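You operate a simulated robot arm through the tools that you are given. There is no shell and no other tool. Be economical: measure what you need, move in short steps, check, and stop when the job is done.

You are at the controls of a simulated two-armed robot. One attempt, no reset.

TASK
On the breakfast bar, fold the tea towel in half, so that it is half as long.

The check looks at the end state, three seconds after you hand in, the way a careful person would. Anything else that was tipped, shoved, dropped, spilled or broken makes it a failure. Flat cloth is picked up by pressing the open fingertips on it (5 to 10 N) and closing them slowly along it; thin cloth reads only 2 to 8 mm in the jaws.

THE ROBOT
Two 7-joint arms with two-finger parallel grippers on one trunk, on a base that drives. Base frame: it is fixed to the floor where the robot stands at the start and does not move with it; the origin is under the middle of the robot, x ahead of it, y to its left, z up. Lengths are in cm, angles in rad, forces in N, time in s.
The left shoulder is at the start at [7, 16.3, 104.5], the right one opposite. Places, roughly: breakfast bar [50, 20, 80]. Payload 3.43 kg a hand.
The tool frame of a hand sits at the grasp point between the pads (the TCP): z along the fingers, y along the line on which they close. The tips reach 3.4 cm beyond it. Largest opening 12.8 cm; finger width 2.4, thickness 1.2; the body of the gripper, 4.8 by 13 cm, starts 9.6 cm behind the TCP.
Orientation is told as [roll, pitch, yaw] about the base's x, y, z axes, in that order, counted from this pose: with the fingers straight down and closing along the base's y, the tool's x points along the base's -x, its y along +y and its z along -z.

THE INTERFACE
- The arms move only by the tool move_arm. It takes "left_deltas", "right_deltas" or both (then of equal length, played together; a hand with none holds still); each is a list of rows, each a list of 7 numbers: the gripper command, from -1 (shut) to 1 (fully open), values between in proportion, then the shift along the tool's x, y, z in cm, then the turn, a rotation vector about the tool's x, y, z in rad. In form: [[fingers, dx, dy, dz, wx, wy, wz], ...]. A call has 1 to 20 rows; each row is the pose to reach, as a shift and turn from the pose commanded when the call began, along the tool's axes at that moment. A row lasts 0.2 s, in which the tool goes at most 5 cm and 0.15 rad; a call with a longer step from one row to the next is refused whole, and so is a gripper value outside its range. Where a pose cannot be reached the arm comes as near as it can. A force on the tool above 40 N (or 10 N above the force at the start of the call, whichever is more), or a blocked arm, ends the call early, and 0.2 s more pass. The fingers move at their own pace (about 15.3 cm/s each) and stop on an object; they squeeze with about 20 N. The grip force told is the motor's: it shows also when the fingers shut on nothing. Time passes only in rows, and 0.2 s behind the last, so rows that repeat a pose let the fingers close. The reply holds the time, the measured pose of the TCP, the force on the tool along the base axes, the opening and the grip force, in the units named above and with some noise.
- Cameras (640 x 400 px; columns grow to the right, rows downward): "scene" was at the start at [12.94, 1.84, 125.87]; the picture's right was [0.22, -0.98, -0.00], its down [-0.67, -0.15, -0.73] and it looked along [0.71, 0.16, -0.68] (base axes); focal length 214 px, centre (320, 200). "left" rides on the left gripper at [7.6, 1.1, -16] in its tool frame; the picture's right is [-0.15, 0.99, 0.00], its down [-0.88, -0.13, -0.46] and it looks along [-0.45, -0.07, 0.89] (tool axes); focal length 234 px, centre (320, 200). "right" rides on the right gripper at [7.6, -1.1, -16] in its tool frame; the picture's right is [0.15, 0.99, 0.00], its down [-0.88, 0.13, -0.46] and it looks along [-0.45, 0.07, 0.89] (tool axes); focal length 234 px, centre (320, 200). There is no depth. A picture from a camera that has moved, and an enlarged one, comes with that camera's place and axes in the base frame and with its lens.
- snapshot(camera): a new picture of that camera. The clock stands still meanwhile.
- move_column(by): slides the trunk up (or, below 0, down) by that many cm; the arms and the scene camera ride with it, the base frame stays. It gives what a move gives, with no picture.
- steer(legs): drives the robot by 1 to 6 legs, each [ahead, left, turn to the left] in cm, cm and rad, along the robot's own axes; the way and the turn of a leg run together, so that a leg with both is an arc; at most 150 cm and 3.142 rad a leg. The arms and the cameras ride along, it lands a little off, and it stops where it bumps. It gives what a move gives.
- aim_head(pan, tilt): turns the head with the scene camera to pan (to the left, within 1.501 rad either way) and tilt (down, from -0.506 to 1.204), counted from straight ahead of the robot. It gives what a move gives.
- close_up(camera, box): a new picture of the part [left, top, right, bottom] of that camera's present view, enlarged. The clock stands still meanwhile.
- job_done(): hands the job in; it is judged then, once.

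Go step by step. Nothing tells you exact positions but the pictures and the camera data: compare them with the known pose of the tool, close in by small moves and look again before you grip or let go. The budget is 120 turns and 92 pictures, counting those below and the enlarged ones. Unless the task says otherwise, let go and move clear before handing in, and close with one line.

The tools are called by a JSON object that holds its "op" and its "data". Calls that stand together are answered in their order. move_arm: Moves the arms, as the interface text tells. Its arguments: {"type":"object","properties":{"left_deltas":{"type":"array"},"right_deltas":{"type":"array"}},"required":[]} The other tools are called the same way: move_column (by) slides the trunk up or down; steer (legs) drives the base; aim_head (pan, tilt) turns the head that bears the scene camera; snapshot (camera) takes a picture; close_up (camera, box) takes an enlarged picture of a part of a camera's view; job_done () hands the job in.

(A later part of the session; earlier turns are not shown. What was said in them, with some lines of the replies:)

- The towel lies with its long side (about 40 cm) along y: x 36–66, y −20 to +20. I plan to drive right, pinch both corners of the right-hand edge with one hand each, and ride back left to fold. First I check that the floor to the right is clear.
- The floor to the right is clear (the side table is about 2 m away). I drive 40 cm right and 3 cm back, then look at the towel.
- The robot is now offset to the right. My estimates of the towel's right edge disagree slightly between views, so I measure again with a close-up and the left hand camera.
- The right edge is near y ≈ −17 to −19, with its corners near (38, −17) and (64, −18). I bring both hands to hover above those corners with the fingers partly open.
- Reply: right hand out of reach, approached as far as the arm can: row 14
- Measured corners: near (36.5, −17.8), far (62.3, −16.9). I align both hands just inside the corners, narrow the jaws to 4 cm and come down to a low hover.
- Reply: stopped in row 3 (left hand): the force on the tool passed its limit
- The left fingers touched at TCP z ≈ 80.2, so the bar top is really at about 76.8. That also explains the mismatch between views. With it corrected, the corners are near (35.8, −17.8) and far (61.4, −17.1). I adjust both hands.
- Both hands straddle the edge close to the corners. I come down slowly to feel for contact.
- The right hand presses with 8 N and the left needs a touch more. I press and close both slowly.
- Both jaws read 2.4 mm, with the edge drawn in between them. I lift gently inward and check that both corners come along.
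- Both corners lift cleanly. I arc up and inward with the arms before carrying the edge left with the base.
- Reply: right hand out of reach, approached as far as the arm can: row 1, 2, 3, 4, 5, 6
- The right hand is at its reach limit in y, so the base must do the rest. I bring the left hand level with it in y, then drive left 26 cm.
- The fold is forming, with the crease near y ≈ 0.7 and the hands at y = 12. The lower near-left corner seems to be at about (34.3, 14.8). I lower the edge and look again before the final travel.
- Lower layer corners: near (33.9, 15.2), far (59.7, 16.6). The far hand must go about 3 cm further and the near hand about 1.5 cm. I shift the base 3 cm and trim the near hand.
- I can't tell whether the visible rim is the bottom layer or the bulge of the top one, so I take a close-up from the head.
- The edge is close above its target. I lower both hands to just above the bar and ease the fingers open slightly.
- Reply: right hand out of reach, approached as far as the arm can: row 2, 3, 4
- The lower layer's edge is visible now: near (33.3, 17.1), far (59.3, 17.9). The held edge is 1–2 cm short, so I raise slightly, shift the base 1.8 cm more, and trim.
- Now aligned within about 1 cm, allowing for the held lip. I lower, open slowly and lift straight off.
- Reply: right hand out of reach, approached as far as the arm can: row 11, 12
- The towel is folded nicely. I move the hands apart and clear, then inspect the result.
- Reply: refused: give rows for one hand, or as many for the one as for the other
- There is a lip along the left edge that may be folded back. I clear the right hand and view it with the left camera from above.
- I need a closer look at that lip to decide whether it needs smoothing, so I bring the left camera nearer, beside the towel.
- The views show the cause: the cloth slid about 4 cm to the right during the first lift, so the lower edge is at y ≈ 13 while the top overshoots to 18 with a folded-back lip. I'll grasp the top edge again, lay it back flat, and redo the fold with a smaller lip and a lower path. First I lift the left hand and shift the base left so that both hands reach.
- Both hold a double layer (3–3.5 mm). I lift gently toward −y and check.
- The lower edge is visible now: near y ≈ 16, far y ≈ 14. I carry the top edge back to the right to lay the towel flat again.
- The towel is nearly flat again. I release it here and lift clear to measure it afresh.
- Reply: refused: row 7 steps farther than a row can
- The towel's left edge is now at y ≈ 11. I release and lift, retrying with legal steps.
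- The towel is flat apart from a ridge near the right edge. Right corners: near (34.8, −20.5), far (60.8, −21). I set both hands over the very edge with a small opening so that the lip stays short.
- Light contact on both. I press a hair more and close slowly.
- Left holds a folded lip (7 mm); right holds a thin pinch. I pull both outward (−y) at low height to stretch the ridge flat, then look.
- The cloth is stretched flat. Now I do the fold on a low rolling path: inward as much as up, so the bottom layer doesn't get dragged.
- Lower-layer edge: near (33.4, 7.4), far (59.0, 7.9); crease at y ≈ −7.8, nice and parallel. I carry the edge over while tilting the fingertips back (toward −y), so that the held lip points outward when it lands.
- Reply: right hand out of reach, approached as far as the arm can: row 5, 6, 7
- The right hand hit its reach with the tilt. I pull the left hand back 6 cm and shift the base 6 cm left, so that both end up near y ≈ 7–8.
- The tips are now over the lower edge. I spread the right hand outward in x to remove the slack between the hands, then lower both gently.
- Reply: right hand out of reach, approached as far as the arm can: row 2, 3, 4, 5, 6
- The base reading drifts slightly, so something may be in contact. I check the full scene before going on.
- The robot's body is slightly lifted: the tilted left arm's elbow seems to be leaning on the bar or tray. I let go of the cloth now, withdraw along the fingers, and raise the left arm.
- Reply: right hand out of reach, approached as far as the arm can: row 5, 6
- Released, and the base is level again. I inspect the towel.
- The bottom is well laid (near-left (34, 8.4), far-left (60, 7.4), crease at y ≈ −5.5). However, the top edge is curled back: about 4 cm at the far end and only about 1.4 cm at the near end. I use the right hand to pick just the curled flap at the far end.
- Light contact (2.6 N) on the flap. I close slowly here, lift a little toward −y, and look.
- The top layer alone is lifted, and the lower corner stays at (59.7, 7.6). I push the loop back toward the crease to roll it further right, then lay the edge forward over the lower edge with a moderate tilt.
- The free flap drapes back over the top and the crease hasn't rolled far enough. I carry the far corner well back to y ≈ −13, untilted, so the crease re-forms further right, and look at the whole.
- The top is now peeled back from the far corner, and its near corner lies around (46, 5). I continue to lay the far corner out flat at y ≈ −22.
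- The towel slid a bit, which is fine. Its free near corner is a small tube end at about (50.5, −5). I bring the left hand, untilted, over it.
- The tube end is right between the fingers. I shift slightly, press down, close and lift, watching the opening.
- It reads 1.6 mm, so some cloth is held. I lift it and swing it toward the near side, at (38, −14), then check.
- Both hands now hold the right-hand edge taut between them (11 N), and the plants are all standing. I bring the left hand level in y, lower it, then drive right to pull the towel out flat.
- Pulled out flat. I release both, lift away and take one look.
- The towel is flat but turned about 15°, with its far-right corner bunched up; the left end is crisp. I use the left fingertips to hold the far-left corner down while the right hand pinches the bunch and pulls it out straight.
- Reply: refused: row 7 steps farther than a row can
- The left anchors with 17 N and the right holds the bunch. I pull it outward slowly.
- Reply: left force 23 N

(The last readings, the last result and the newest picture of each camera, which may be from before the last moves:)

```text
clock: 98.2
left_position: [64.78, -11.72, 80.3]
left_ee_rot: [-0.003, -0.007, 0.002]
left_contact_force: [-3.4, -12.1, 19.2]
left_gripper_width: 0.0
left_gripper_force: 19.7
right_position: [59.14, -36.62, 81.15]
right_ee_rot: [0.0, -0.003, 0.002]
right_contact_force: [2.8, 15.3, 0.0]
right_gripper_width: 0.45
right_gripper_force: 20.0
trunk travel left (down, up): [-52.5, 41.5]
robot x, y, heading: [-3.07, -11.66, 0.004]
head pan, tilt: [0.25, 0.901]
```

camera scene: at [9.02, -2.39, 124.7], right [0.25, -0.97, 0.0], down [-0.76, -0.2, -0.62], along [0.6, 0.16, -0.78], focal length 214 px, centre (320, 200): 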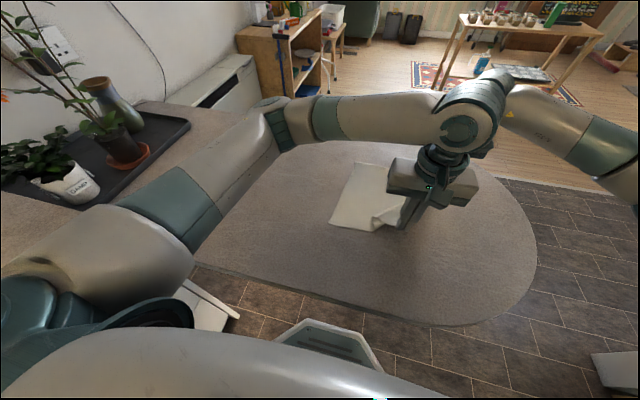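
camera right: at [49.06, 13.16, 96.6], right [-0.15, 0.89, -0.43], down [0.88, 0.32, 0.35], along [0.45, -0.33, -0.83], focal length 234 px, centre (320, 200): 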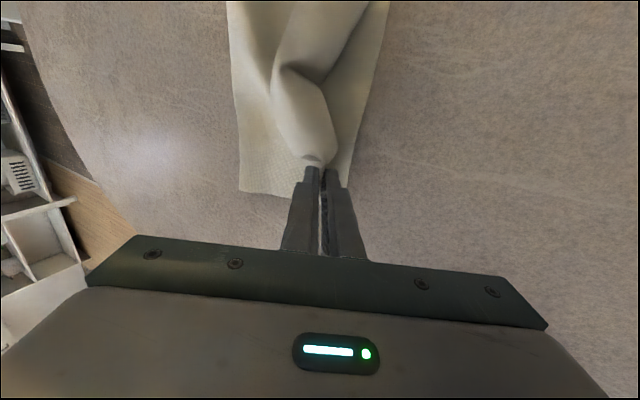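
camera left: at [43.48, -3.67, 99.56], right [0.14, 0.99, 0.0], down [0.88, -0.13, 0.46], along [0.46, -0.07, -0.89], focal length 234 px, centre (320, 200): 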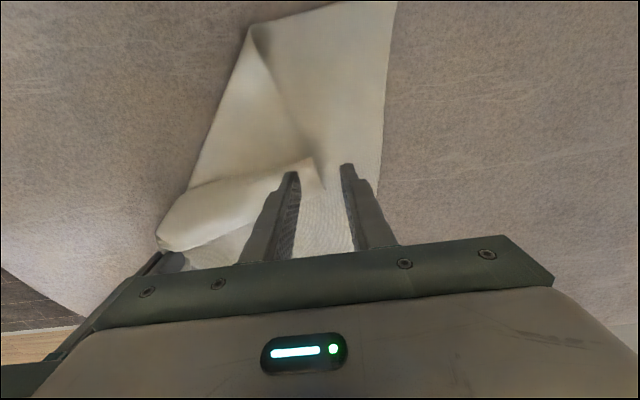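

The far side is taut (15 N). I release, lift both clear, and take one look.

{"op": "move_arm", "data": {"left_deltas": [[-1, 0, 0, 0, 0, 0, 0], [-1, 0, 0, 0, 0, 0, 0], [-1, 0, 0, 0, 0, 0, 0], [-1, 0, 0, 0, 0, 0, 0], [-1, 0, 0, 0, 0, 0, 0], [-1, 0, 0, 0, 0, 0, 0], [-1, 0, 0, -2, 0, 0, 0], [-1, 0, 3, -5, 0, 0, 0], [-1, 0, 7, -7, 0, 0, 0], [-1, 0, 11, -8, 0, 0, 0], [-1, 0, 15, -8, 0, 0, 0], [-1, 0, 19, -8, 0, 0, 0], [-1, 0, 19, -8, 0, 0, 0]], "right_deltas": [[-1, 0, 0, 0.4, 0, 0, 0], [-0.9, 0, 0, 0.4, 0, 0, 0], [-0.75, 0, 0, 0.4, 0, 0, 0], [-0.6, 0, 0, 0.4, 0, 0, 0], [-0.6, 0, 0, -2, 0, 0, 0], [-0.6, 0, 0, -5, 0, 0, 0], [-0.6, 0, -2, -8, 0, 0, 0], [-0.6, 0, -5, -9, 0, 0, 0], [-0.6, 0, -9, -9, 0, 0, 0], [-0.6, 0, -10, -9, 0, 0, 0], [-0.6, 0, -10, -9, 0, 0, 0], [-0.6, 0, -10, -9, 0, 0, 0], [-0.6, 0, -10, -9, 0, 0, 0]]}}

{"op": "close_up", "data": {"camera": "scene", "box": [290, 110, 530, 260]}}

```text
clock: 101.0
left_position: [65.07, 7.35, 87.89]
left_ee_rot: [-0.001, -0.004, 0.003]
left_contact_force: [-0.3, 1.0, 0.1]
left_gripper_width: 0.01
left_gripper_force: 20.0
right_position: [59.15, -46.77, 90.21]
right_ee_rot: [0.002, 0.0, 0.004]
right_contact_force: [-0.4, -1.1, -0.2]
right_gripper_width: 2.57
right_gripper_force: 0.1
trunk travel left (down, up): [-52.5, 41.5]
robot x, y, heading: [-2.82, -11.23, 0.008]
head pan, tilt: [0.25, 0.901]
```

```text
2.67 times, centred on (410, 185) of scene
camera zoom: at [9.1, -9.58, 124.7], right [0.25, -0.97, 0.0], down [-0.76, -0.2, -0.62], along [0.6, 0.16, -0.78], focal length 572 px, centre (80, 240)
```

zoom: 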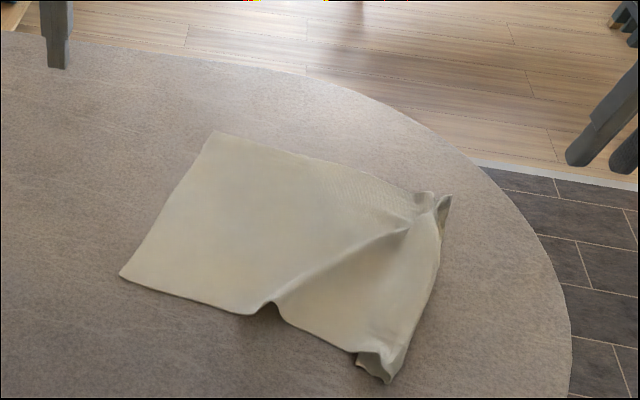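

The left end is crisp: corners (42.6, −4.9) and (67.1, −11.5). New plan: grasp that clean edge and tow the towel left, so it straightens and squares up. Then fold that edge over to the right, without letting go in between.

{"op": "move_arm", "data": {"left_deltas": [[-0.53, 3.5, -2, 0, 0, 0, 0], [-0.53, 7, -4, 0, 0, 0, 0], [-0.53, 10.5, -6.2, 0, 0, 0, 0], [-0.53, 14, -8.4, 0.5, 0, 0, 0], [-0.53, 17.5, -10.7, 1.5, 0, 0, 0], [-0.53, 21, -13.1, 2.5, 0, 0, 0], [-0.53, 21, -13.1, 4, 0, 0, 0], [-0.53, 21, -13.1, 5, 0, 0, 0], [-0.53, 21, -13.1, 5.5, 0, 0, 0], [-0.53, 21, -13.1, 5.5, 0, 0, 0]], "right_deltas": [[-0.53, -0.7, 4.4, 0, 0, 0, 0], [-0.53, -1.5, 8.8, 0, 0, 0, 0], [-0.53, -2.3, 13.2, 0, 0, 0, 0], [-0.53, -3.1, 17.6, 0.5, 0, 0, 0], [-0.53, -3.9, 22, 1.5, 0, 0, 0], [-0.53, -4.7, 26.4, 2.5, 0, 0, 0], [-0.53, -5.5, 30.8, 4, 0, 0, 0], [-0.53, -6.3, 35.2, 5.5, 0, 0, 0], [-0.53, -6.3, 35.2, 7.5, 0, 0, 0], [-0.53, -6.3, 35.2, 7.8, 0, 0, 0]]}}

```text
clock: 103.2
left_position: [44.02, -5.82, 82.43]
left_ee_rot: [-0.004, -0.005, 0.001]
left_contact_force: [0.2, 0.0, -0.6]
left_gripper_width: 3.0
left_gripper_force: 0.0
right_position: [65.58, -11.38, 82.28]
right_ee_rot: [0.0, 0.001, 0.004]
right_contact_force: [0.3, -0.6, 0.2]
right_gripper_width: 3.02
right_gripper_force: 0.0
trunk travel left (down, up): [-52.5, 41.5]
robot x, y, heading: [-3.47, -11.04, 0.002]
head pan, tilt: [0.25, 0.901]
```

My scene estimates have matched the hand cameras within half a centimetre, so I go down without spending a picture.

{"op": "move_arm", "data": {"left_deltas": [[-0.53, 0, 0, 1, 0, 0, 0], [-0.53, 0, 0, 1.7, 0, 0, 0], [-0.53, 0, 0, 2, 0, 0, 0], [-0.53, 0, 0, 2.15, 0, 0, 0], [-0.53, 0, 0, 2.15, 0, 0, 0]], "right_deltas": [[-0.53, 0, 0, 1, 0, 0, 0], [-0.53, 0, 0, 1.6, 0, 0, 0], [-0.53, 0, 0, 1.9, 0, 0, 0], [-0.53, 0, 0, 2.05, 0, 0, 0], [-0.53, 0, 0, 2.05, 0, 0, 0]]}}

```text
clock: 104.4
left_position: [44.02, -5.78, 80.21]
left_ee_rot: [-0.002, -0.007, 0.0]
left_contact_force: [0.5, -0.7, 0.9]
left_gripper_width: 3.0
left_gripper_force: 0.1
right_position: [65.48, -11.51, 80.23]
right_ee_rot: [0.0, 0.0, 0.003]
right_contact_force: [-0.4, 0.0, 0.1]
right_gripper_width: 2.99
right_gripper_force: 0.0
trunk travel left (down, up): [-52.5, 41.5]
robot x, y, heading: [-3.42, -11.26, 0.005]
head pan, tilt: [0.25, 0.901]
```

{"op": "move_arm", "data": {"left_deltas": [[-0.53, 0, 0, 0.07, 0, 0, 0], [-0.53, 0, 0, 0.13, 0, 0, 0], [-0.53, 0, 0, 0.13, 0, 0, 0]], "right_deltas": [[-0.53, 0, 0, 0.1, 0, 0, 0], [-0.53, 0, 0, 0.2, 0, 0, 0], [-0.53, 0, 0, 0.2, 0, 0, 0]]}}

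```text
clock: 105.2
left_position: [43.92, -5.75, 80.28]
left_ee_rot: [-0.002, -0.008, 0.003]
left_contact_force: [1.0, 0.2, 2.7]
left_gripper_width: 3.0
left_gripper_force: 0.1
right_position: [65.44, -11.45, 80.2]
right_ee_rot: [0.002, -0.002, 0.003]
right_contact_force: [2.0, 0.0, 10.2]
right_gripper_width: 3.06
right_gripper_force: 0.1
trunk travel left (down, up): [-52.5, 41.5]
robot x, y, heading: [-2.99, -11.47, 0.004]
head pan, tilt: [0.25, 0.901]
```

{"op": "move_arm", "data": {"left_deltas": [[-0.53, 0, 0, 0.08, 0, 0, 0], [-0.57, 0, 0, 0.08, 0, 0, 0], [-0.61, 0, 0, 0.08, 0, 0, 0], [-0.65, 0, 0, 0.08, 0, 0, 0], [-0.69, 0, 0, 0.08, 0, 0, 0], [-0.73, 0, 0, 0.08, 0, 0, 0], [-0.77, 0, 0, 0.08, 0, 0, 0], [-0.81, 0, 0, 0.08, 0, 0, 0], [-0.85, 0, 0, 0.08, 0, 0, 0], [-0.89, 0, 0, 0.08, 0, 0, 0], [-0.93, 0, 0, 0.08, 0, 0, 0], [-0.97, 0, 0, 0.08, 0, 0, 0], [-1, 0, 0, 0.08, 0, 0, 0], [-1, 0, 0, 0.08, 0, 0, 0]], "right_deltas": [[-0.53, 0, 0, -0.02, 0, 0, 0], [-0.57, 0, 0, -0.02, 0, 0, 0], [-0.61, 0, 0, -0.02, 0, 0, 0], [-0.65, 0, 0, -0.02, 0, 0, 0], [-0.69, 0, 0, -0.02, 0, 0, 0], [-0.73, 0, 0, -0.02, 0, 0, 0], [-0.77, 0, 0, -0.02, 0, 0, 0], [-0.81, 0, 0, -0.02, 0, 0, 0], [-0.85, 0, 0, -0.02, 0, 0, 0], [-0.89, 0, 0, -0.02, 0, 0, 0], [-0.93, 0, 0, -0.02, 0, 0, 0], [-0.97, 0, 0, -0.02, 0, 0, 0], [-1, 0, 0, -0.02, 0, 0, 0], [-1, 0, 0, -0.02, 0, 0, 0]]}}

```text
clock: 108.2
left_position: [43.82, -5.98, 80.24]
left_ee_rot: [-0.001, -0.009, 0.002]
left_contact_force: [-0.7, -3.1, 20.9]
left_gripper_width: 0.22
left_gripper_force: 20.3
right_position: [65.36, -11.53, 80.36]
right_ee_rot: [0.002, -0.002, 0.004]
right_contact_force: [-0.4, 0.8, 4.6]
right_gripper_width: 0.16
right_gripper_force: 20.2
trunk travel left (down, up): [-52.5, 41.5]
robot x, y, heading: [-3.32, -11.48, 0.001]
head pan, tilt: [0.25, 0.901]
```

Both hold thin cloth (2.2 and 1.6 mm). I raise a touch, square the edge parallel to x, then tow the towel 20 cm left to straighten it.

{"op": "move_arm", "data": {"left_deltas": [[-1, 0, 0, -0.5, 0, 0, 0], [-1, 0.3, 0.2, -0.9, 0, 0, 0], [-1, 0.6, 0.3, -0.9, 0, 0, 0], [-1, 0.9, 0.3, -0.9, 0, 0, 0], [-1, 1.1, 0.3, -0.9, 0, 0, 0], [-1, 1.2, 0.3, -0.9, 0, 0, 0], [-1, 1.2, 0.3, -0.9, 0, 0, 0]], "right_deltas": [[-1, 0, 0, -0.5, 0, 0, 0], [-1, 0.3, 1.2, -0.8, 0, 0, 0], [-1, 0.6, 2.4, -0.8, 0, 0, 0], [-1, 0.8, 3.6, -0.8, 0, 0, 0], [-1, 0.9, 4.8, -0.8, 0, 0, 0], [-1, 0.9, 5.8, -0.8, 0, 0, 0], [-1, 0.9, 5.8, -0.8, 0, 0, 0]]}}

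{"op": "steer", "data": {"legs": [[0, 20, 0]]}}

{"op": "snapshot", "data": {"camera": "scene"}}

```text
clock: 109.8
left_position: [42.78, -5.45, 80.96]
left_ee_rot: [-0.001, -0.006, 0.003]
left_contact_force: [-0.5, 0.1, -0.7]
left_gripper_width: 0.18
left_gripper_force: 20.3
right_position: [64.62, -5.76, 80.87]
right_ee_rot: [0.0, -0.001, 0.004]
right_contact_force: [-0.5, 0.2, -0.4]
right_gripper_width: 0.17
right_gripper_force: 19.9
trunk travel left (down, up): [-52.5, 41.5]
robot x, y, heading: [-3.04, -11.23, 0.003]
head pan, tilt: [0.25, 0.901]
```

```text
clock: 111.5
left_position: [42.7, 14.86, 81.08]
left_ee_rot: [-0.004, -0.005, 0.003]
left_contact_force: [0.2, 0.5, -0.2]
left_gripper_width: 0.23
left_gripper_force: 20.1
right_position: [64.55, 14.65, 80.76]
right_ee_rot: [0.0, 0.002, 0.004]
right_contact_force: [-0.1, -0.2, -0.8]
right_gripper_width: 0.15
right_gripper_force: 20.0
trunk travel left (down, up): [-52.5, 41.5]
robot x, y, heading: [-3.04, 8.95, 0.0]
head pan, tilt: [0.25, 0.901]
```

```text
3 pictures are left
camera scene: at [9.0, 10.86, 124.7], right [0.25, -0.97, 0.0], down [-0.76, -0.2, -0.62], along [0.6, 0.16, -0.78], focal length 214 px, centre (320, 200)
```

scene: 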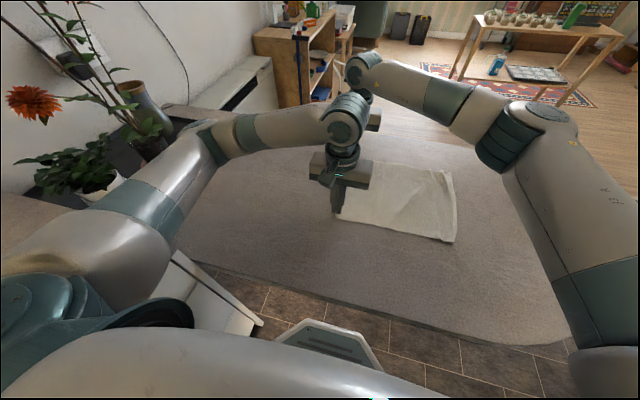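

The towel is straight and square now: right edge at y ≈ −15.2 (near) to −16.8 (far), left edge in my grip at 14.8, and the plants untouched. I fold the held edge over to the right on the low rolling path.

{"op": "move_arm", "data": {"left_deltas": [[-1, 0, -0.8, -0.7, 0, 0, 0], [-1, 0, -2, -1.7, 0, 0, 0], [-1, 0, -3.5, -2.8, 0, 0, 0], [-1, 0, -5, -3.8, 0, 0, 0], [-1, 0, -6.5, -4.7, 0, 0, 0], [-1, 0, -8, -5.3, 0, 0, 0], [-1, 0, -9.5, -5.6, 0, 0, 0], [-1, 0, -11.5, -5.6, 0, 0, 0], [-1, 0, -11.5, -5.6, 0, 0, 0]], "right_deltas": [[-1, 0, -0.8, -0.7, 0, 0, 0], [-1, 0, -2, -1.7, 0, 0, 0], [-1, 0, -3.5, -2.8, 0, 0, 0], [-1, 0, -5, -3.8, 0, 0, 0], [-1, 0, -6.5, -4.7, 0, 0, 0], [-1, 0, -8, -5.3, 0, 0, 0], [-1, 0, -9.5, -5.6, 0, 0, 0], [-1, -0.4, -11.5, -5.6, 0, 0, 0], [-1, -0.4, -11.5, -5.6, 0, 0, 0]]}}

{"op": "steer", "data": {"legs": [[0, -13, 0]]}}

{"op": "snapshot", "data": {"camera": "left"}}

```text
clock: 113.5
left_position: [42.65, 3.34, 86.57]
left_ee_rot: [-0.002, -0.006, 0.003]
left_contact_force: [0.1, 0.4, -0.6]
left_gripper_width: 0.21
left_gripper_force: 19.7
right_position: [65.12, 3.2, 86.59]
right_ee_rot: [0.001, 0.001, 0.006]
right_contact_force: [-0.6, 0.1, 0.6]
right_gripper_width: 0.19
right_gripper_force: 19.6
trunk travel left (down, up): [-52.5, 41.5]
robot x, y, heading: [-3.11, 8.98, 0.006]
head pan, tilt: [0.25, 0.901]
```

```text
clock: 114.7
left_position: [42.83, -9.45, 86.39]
left_ee_rot: [0.0, -0.005, 0.003]
left_contact_force: [0.5, -0.4, 0.0]
left_gripper_width: 0.21
left_gripper_force: 20.6
right_position: [65.11, -9.71, 86.51]
right_ee_rot: [0.002, 0.0, 0.003]
right_contact_force: [-0.4, -0.1, 0.0]
right_gripper_width: 0.19
right_gripper_force: 19.8
trunk travel left (down, up): [-52.5, 41.5]
robot x, y, heading: [-3.4, -4.06, -0.002]
head pan, tilt: [0.25, 0.901]
```

```text
2 pictures are left
camera left: at [35.19, -8.27, 102.41], right [0.14, 0.99, 0.0], down [0.88, -0.13, 0.46], along [0.46, -0.07, -0.89], focal length 234 px, centre (320, 200)
```

left: 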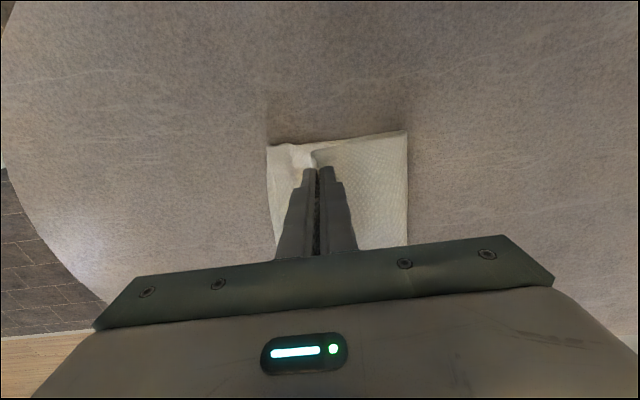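

No slip this time: lower edge at y ≈ −15.1 and crease at y ≈ 0.1. I lay the edge down at the lower edge nearly taut, open, and let the inner finger brush the lip outward as I leave.

{"op": "move_arm", "data": {"left_deltas": [[-1, 0, -1.2, 0.8, 0, 0, 0], [-1, 0.1, -2.6, 2, 0, 0, 0], [-1, 0.2, -3.8, 3.3, 0, 0, 0], [-1, 0.2, -4.8, 4.6, 0, 0, 0], [-1, 0.2, -5.4, 5.5, 0, 0, 0], [-1, 0.2, -5.4, 5.6, 0, 0, 0], [-1, 0.2, -5.4, 5.6, 0, 0, 0], [-0.93, 0.2, -5.4, 5.6, 0, 0, 0], [-0.86, 0.2, -5.4, 5.6, 0, 0, 0], [-0.8, 0.2, -5.4, 5.6, 0, 0, 0], [-0.8, 0.2, -6, 5.4, 0, 0, 0], [-0.8, 0.2, -6.8, 5.3, 0, 0, 0], [-0.8, 0.2, -7.6, 5.2, 0, 0, 0], [-0.8, 0.2, -8.6, 5.1, 0, 0, 0], [-0.8, 0.2, -9.4, 4.5, 0, 0, 0], [-0.8, 0.2, -9.6, 2, 0, 0, 0], [-0.8, 0.2, -9.6, -2, 0, 0, 0], [-0.8, 0.2, -9.6, -5, 0, 0, 0]], "right_deltas": [[-1, -0.1, -1.4, 0.8, 0, 0, 0], [-1, -0.2, -3, 2, 0, 0, 0], [-1, -0.3, -4.3, 3.3, 0, 0, 0], [-1, -0.4, -5.4, 4.6, 0, 0, 0], [-1, -0.4, -6.1, 5.5, 0, 0, 0], [-1, -0.4, -6.1, 5.6, 0, 0, 0], [-1, -0.4, -6.1, 5.6, 0, 0, 0], [-0.93, -0.4, -6.1, 5.6, 0, 0, 0], [-0.86, -0.4, -6.1, 5.6, 0, 0, 0], [-0.8, -0.4, -6.1, 5.6, 0, 0, 0], [-0.8, -0.4, -6.7, 5.4, 0, 0, 0], [-0.8, -0.4, -7.5, 5.3, 0, 0, 0], [-0.8, -0.4, -8.3, 5.2, 0, 0, 0], [-0.8, -0.4, -9.3, 5.1, 0, 0, 0], [-0.8, -0.4, -10.1, 4.5, 0, 0, 0], [-0.8, -0.4, -10.3, 2, 0, 0, 0], [-0.8, -0.4, -10.3, -2, 0, 0, 0], [-0.8, -0.4, -10.3, -5, 0, 0, 0]]}}

```text
clock: 118.5
left_position: [42.27, -19.15, 91.52]
left_ee_rot: [-0.002, -0.006, 0.004]
left_contact_force: [0.4, -0.2, 0.4]
left_gripper_width: 1.27
left_gripper_force: 0.0
right_position: [65.53, -19.96, 91.57]
right_ee_rot: [0.0, 0.0, 0.004]
right_contact_force: [0.0, 0.6, -0.4]
right_gripper_width: 1.28
right_gripper_force: 0.0
trunk travel left (down, up): [-52.5, 41.5]
robot x, y, heading: [-3.15, -4.05, 0.001]
head pan, tilt: [0.25, 0.901]
```

I move both hands well clear and inspect.

{"op": "move_arm", "data": {"left_deltas": [[-0.8, 0, 3, -3, 0, 0, 0], [-0.8, 0, 7, -4, 0, 0, 0], [-0.8, 0, 11.5, -4, 0, 0, 0], [-0.8, 0, 16, -4, 0, 0, 0], [-0.8, 0, 20.5, -4, 0, 0, 0], [-0.8, 0, 25, -4, 0, 0, 0], [-0.8, 0, 29.5, -4, 0, 0, 0], [-0.8, 0, 34, -4, 0, 0, 0], [-0.8, 0, 38, -4, 0, 0, 0], [-0.8, 0, 38, -4, 0, 0, 0]], "right_deltas": [[-0.8, 0, -3, -1, 0, 0, 0], [-0.8, 0, -7, -2, 0, 0, 0], [-0.8, 0, -11, -2, 0, 0, 0], [-0.8, 0, -15, -2, 0, 0, 0], [-0.8, 0, -18, -2, 0, 0, 0], [-0.8, 0, -18, -2, 0, 0, 0], [-0.8, 0, -18, -2, 0, 0, 0], [-0.8, 0, -18, -2, 0, 0, 0], [-0.8, 0, -18, -2, 0, 0, 0], [-0.8, 0, -18, -2, 0, 0, 0]]}}

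{"op": "close_up", "data": {"camera": "scene", "box": [290, 130, 450, 250]}}

```text
clock: 120.7
left_position: [42.58, 19.01, 95.56]
left_ee_rot: [-0.001, -0.004, 0.002]
left_contact_force: [1.3, -0.1, -0.1]
left_gripper_width: 1.26
left_gripper_force: 0.0
right_position: [65.58, -38.19, 93.69]
right_ee_rot: [0.001, 0.0, 0.004]
right_contact_force: [0.1, -0.5, -0.1]
right_gripper_width: 1.28
right_gripper_force: 0.1
trunk travel left (down, up): [-52.5, 41.5]
robot x, y, heading: [-3.55, -4.29, 0.005]
head pan, tilt: [0.25, 0.901]
```

```text
3.33 times, centred on (370, 190) of scene
camera zoom: at [9.1, -2.1, 124.7], right [0.25, -0.97, 0.0], down [-0.76, -0.2, -0.62], along [0.6, 0.16, -0.78], focal length 715 px, centre (153, 233)
```

zoom: 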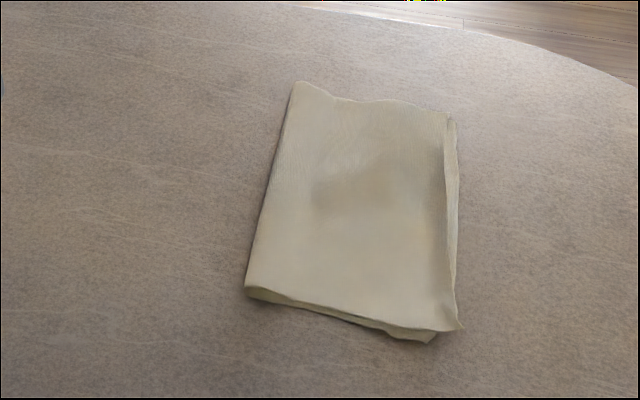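

The towel now lies folded in half: the edges are aligned to within about a centimetre, and the lip lies outward rather than curled back. Both hands are open and clear, and nothing else looks disturbed, so I hand in.

{"op": "job_done", "data": {}}

```text
The job is handed in.
```

The tea towel is folded in half on the breakfast bar, with its edges about 1 cm from aligned and some slight puffiness in the top layer. It took a few attempts, so it ended up slightly off its original spot. At one point the left elbow seemed to lean on the bar or tray; the plants and pots were still standing in the scene pictures afterwards.
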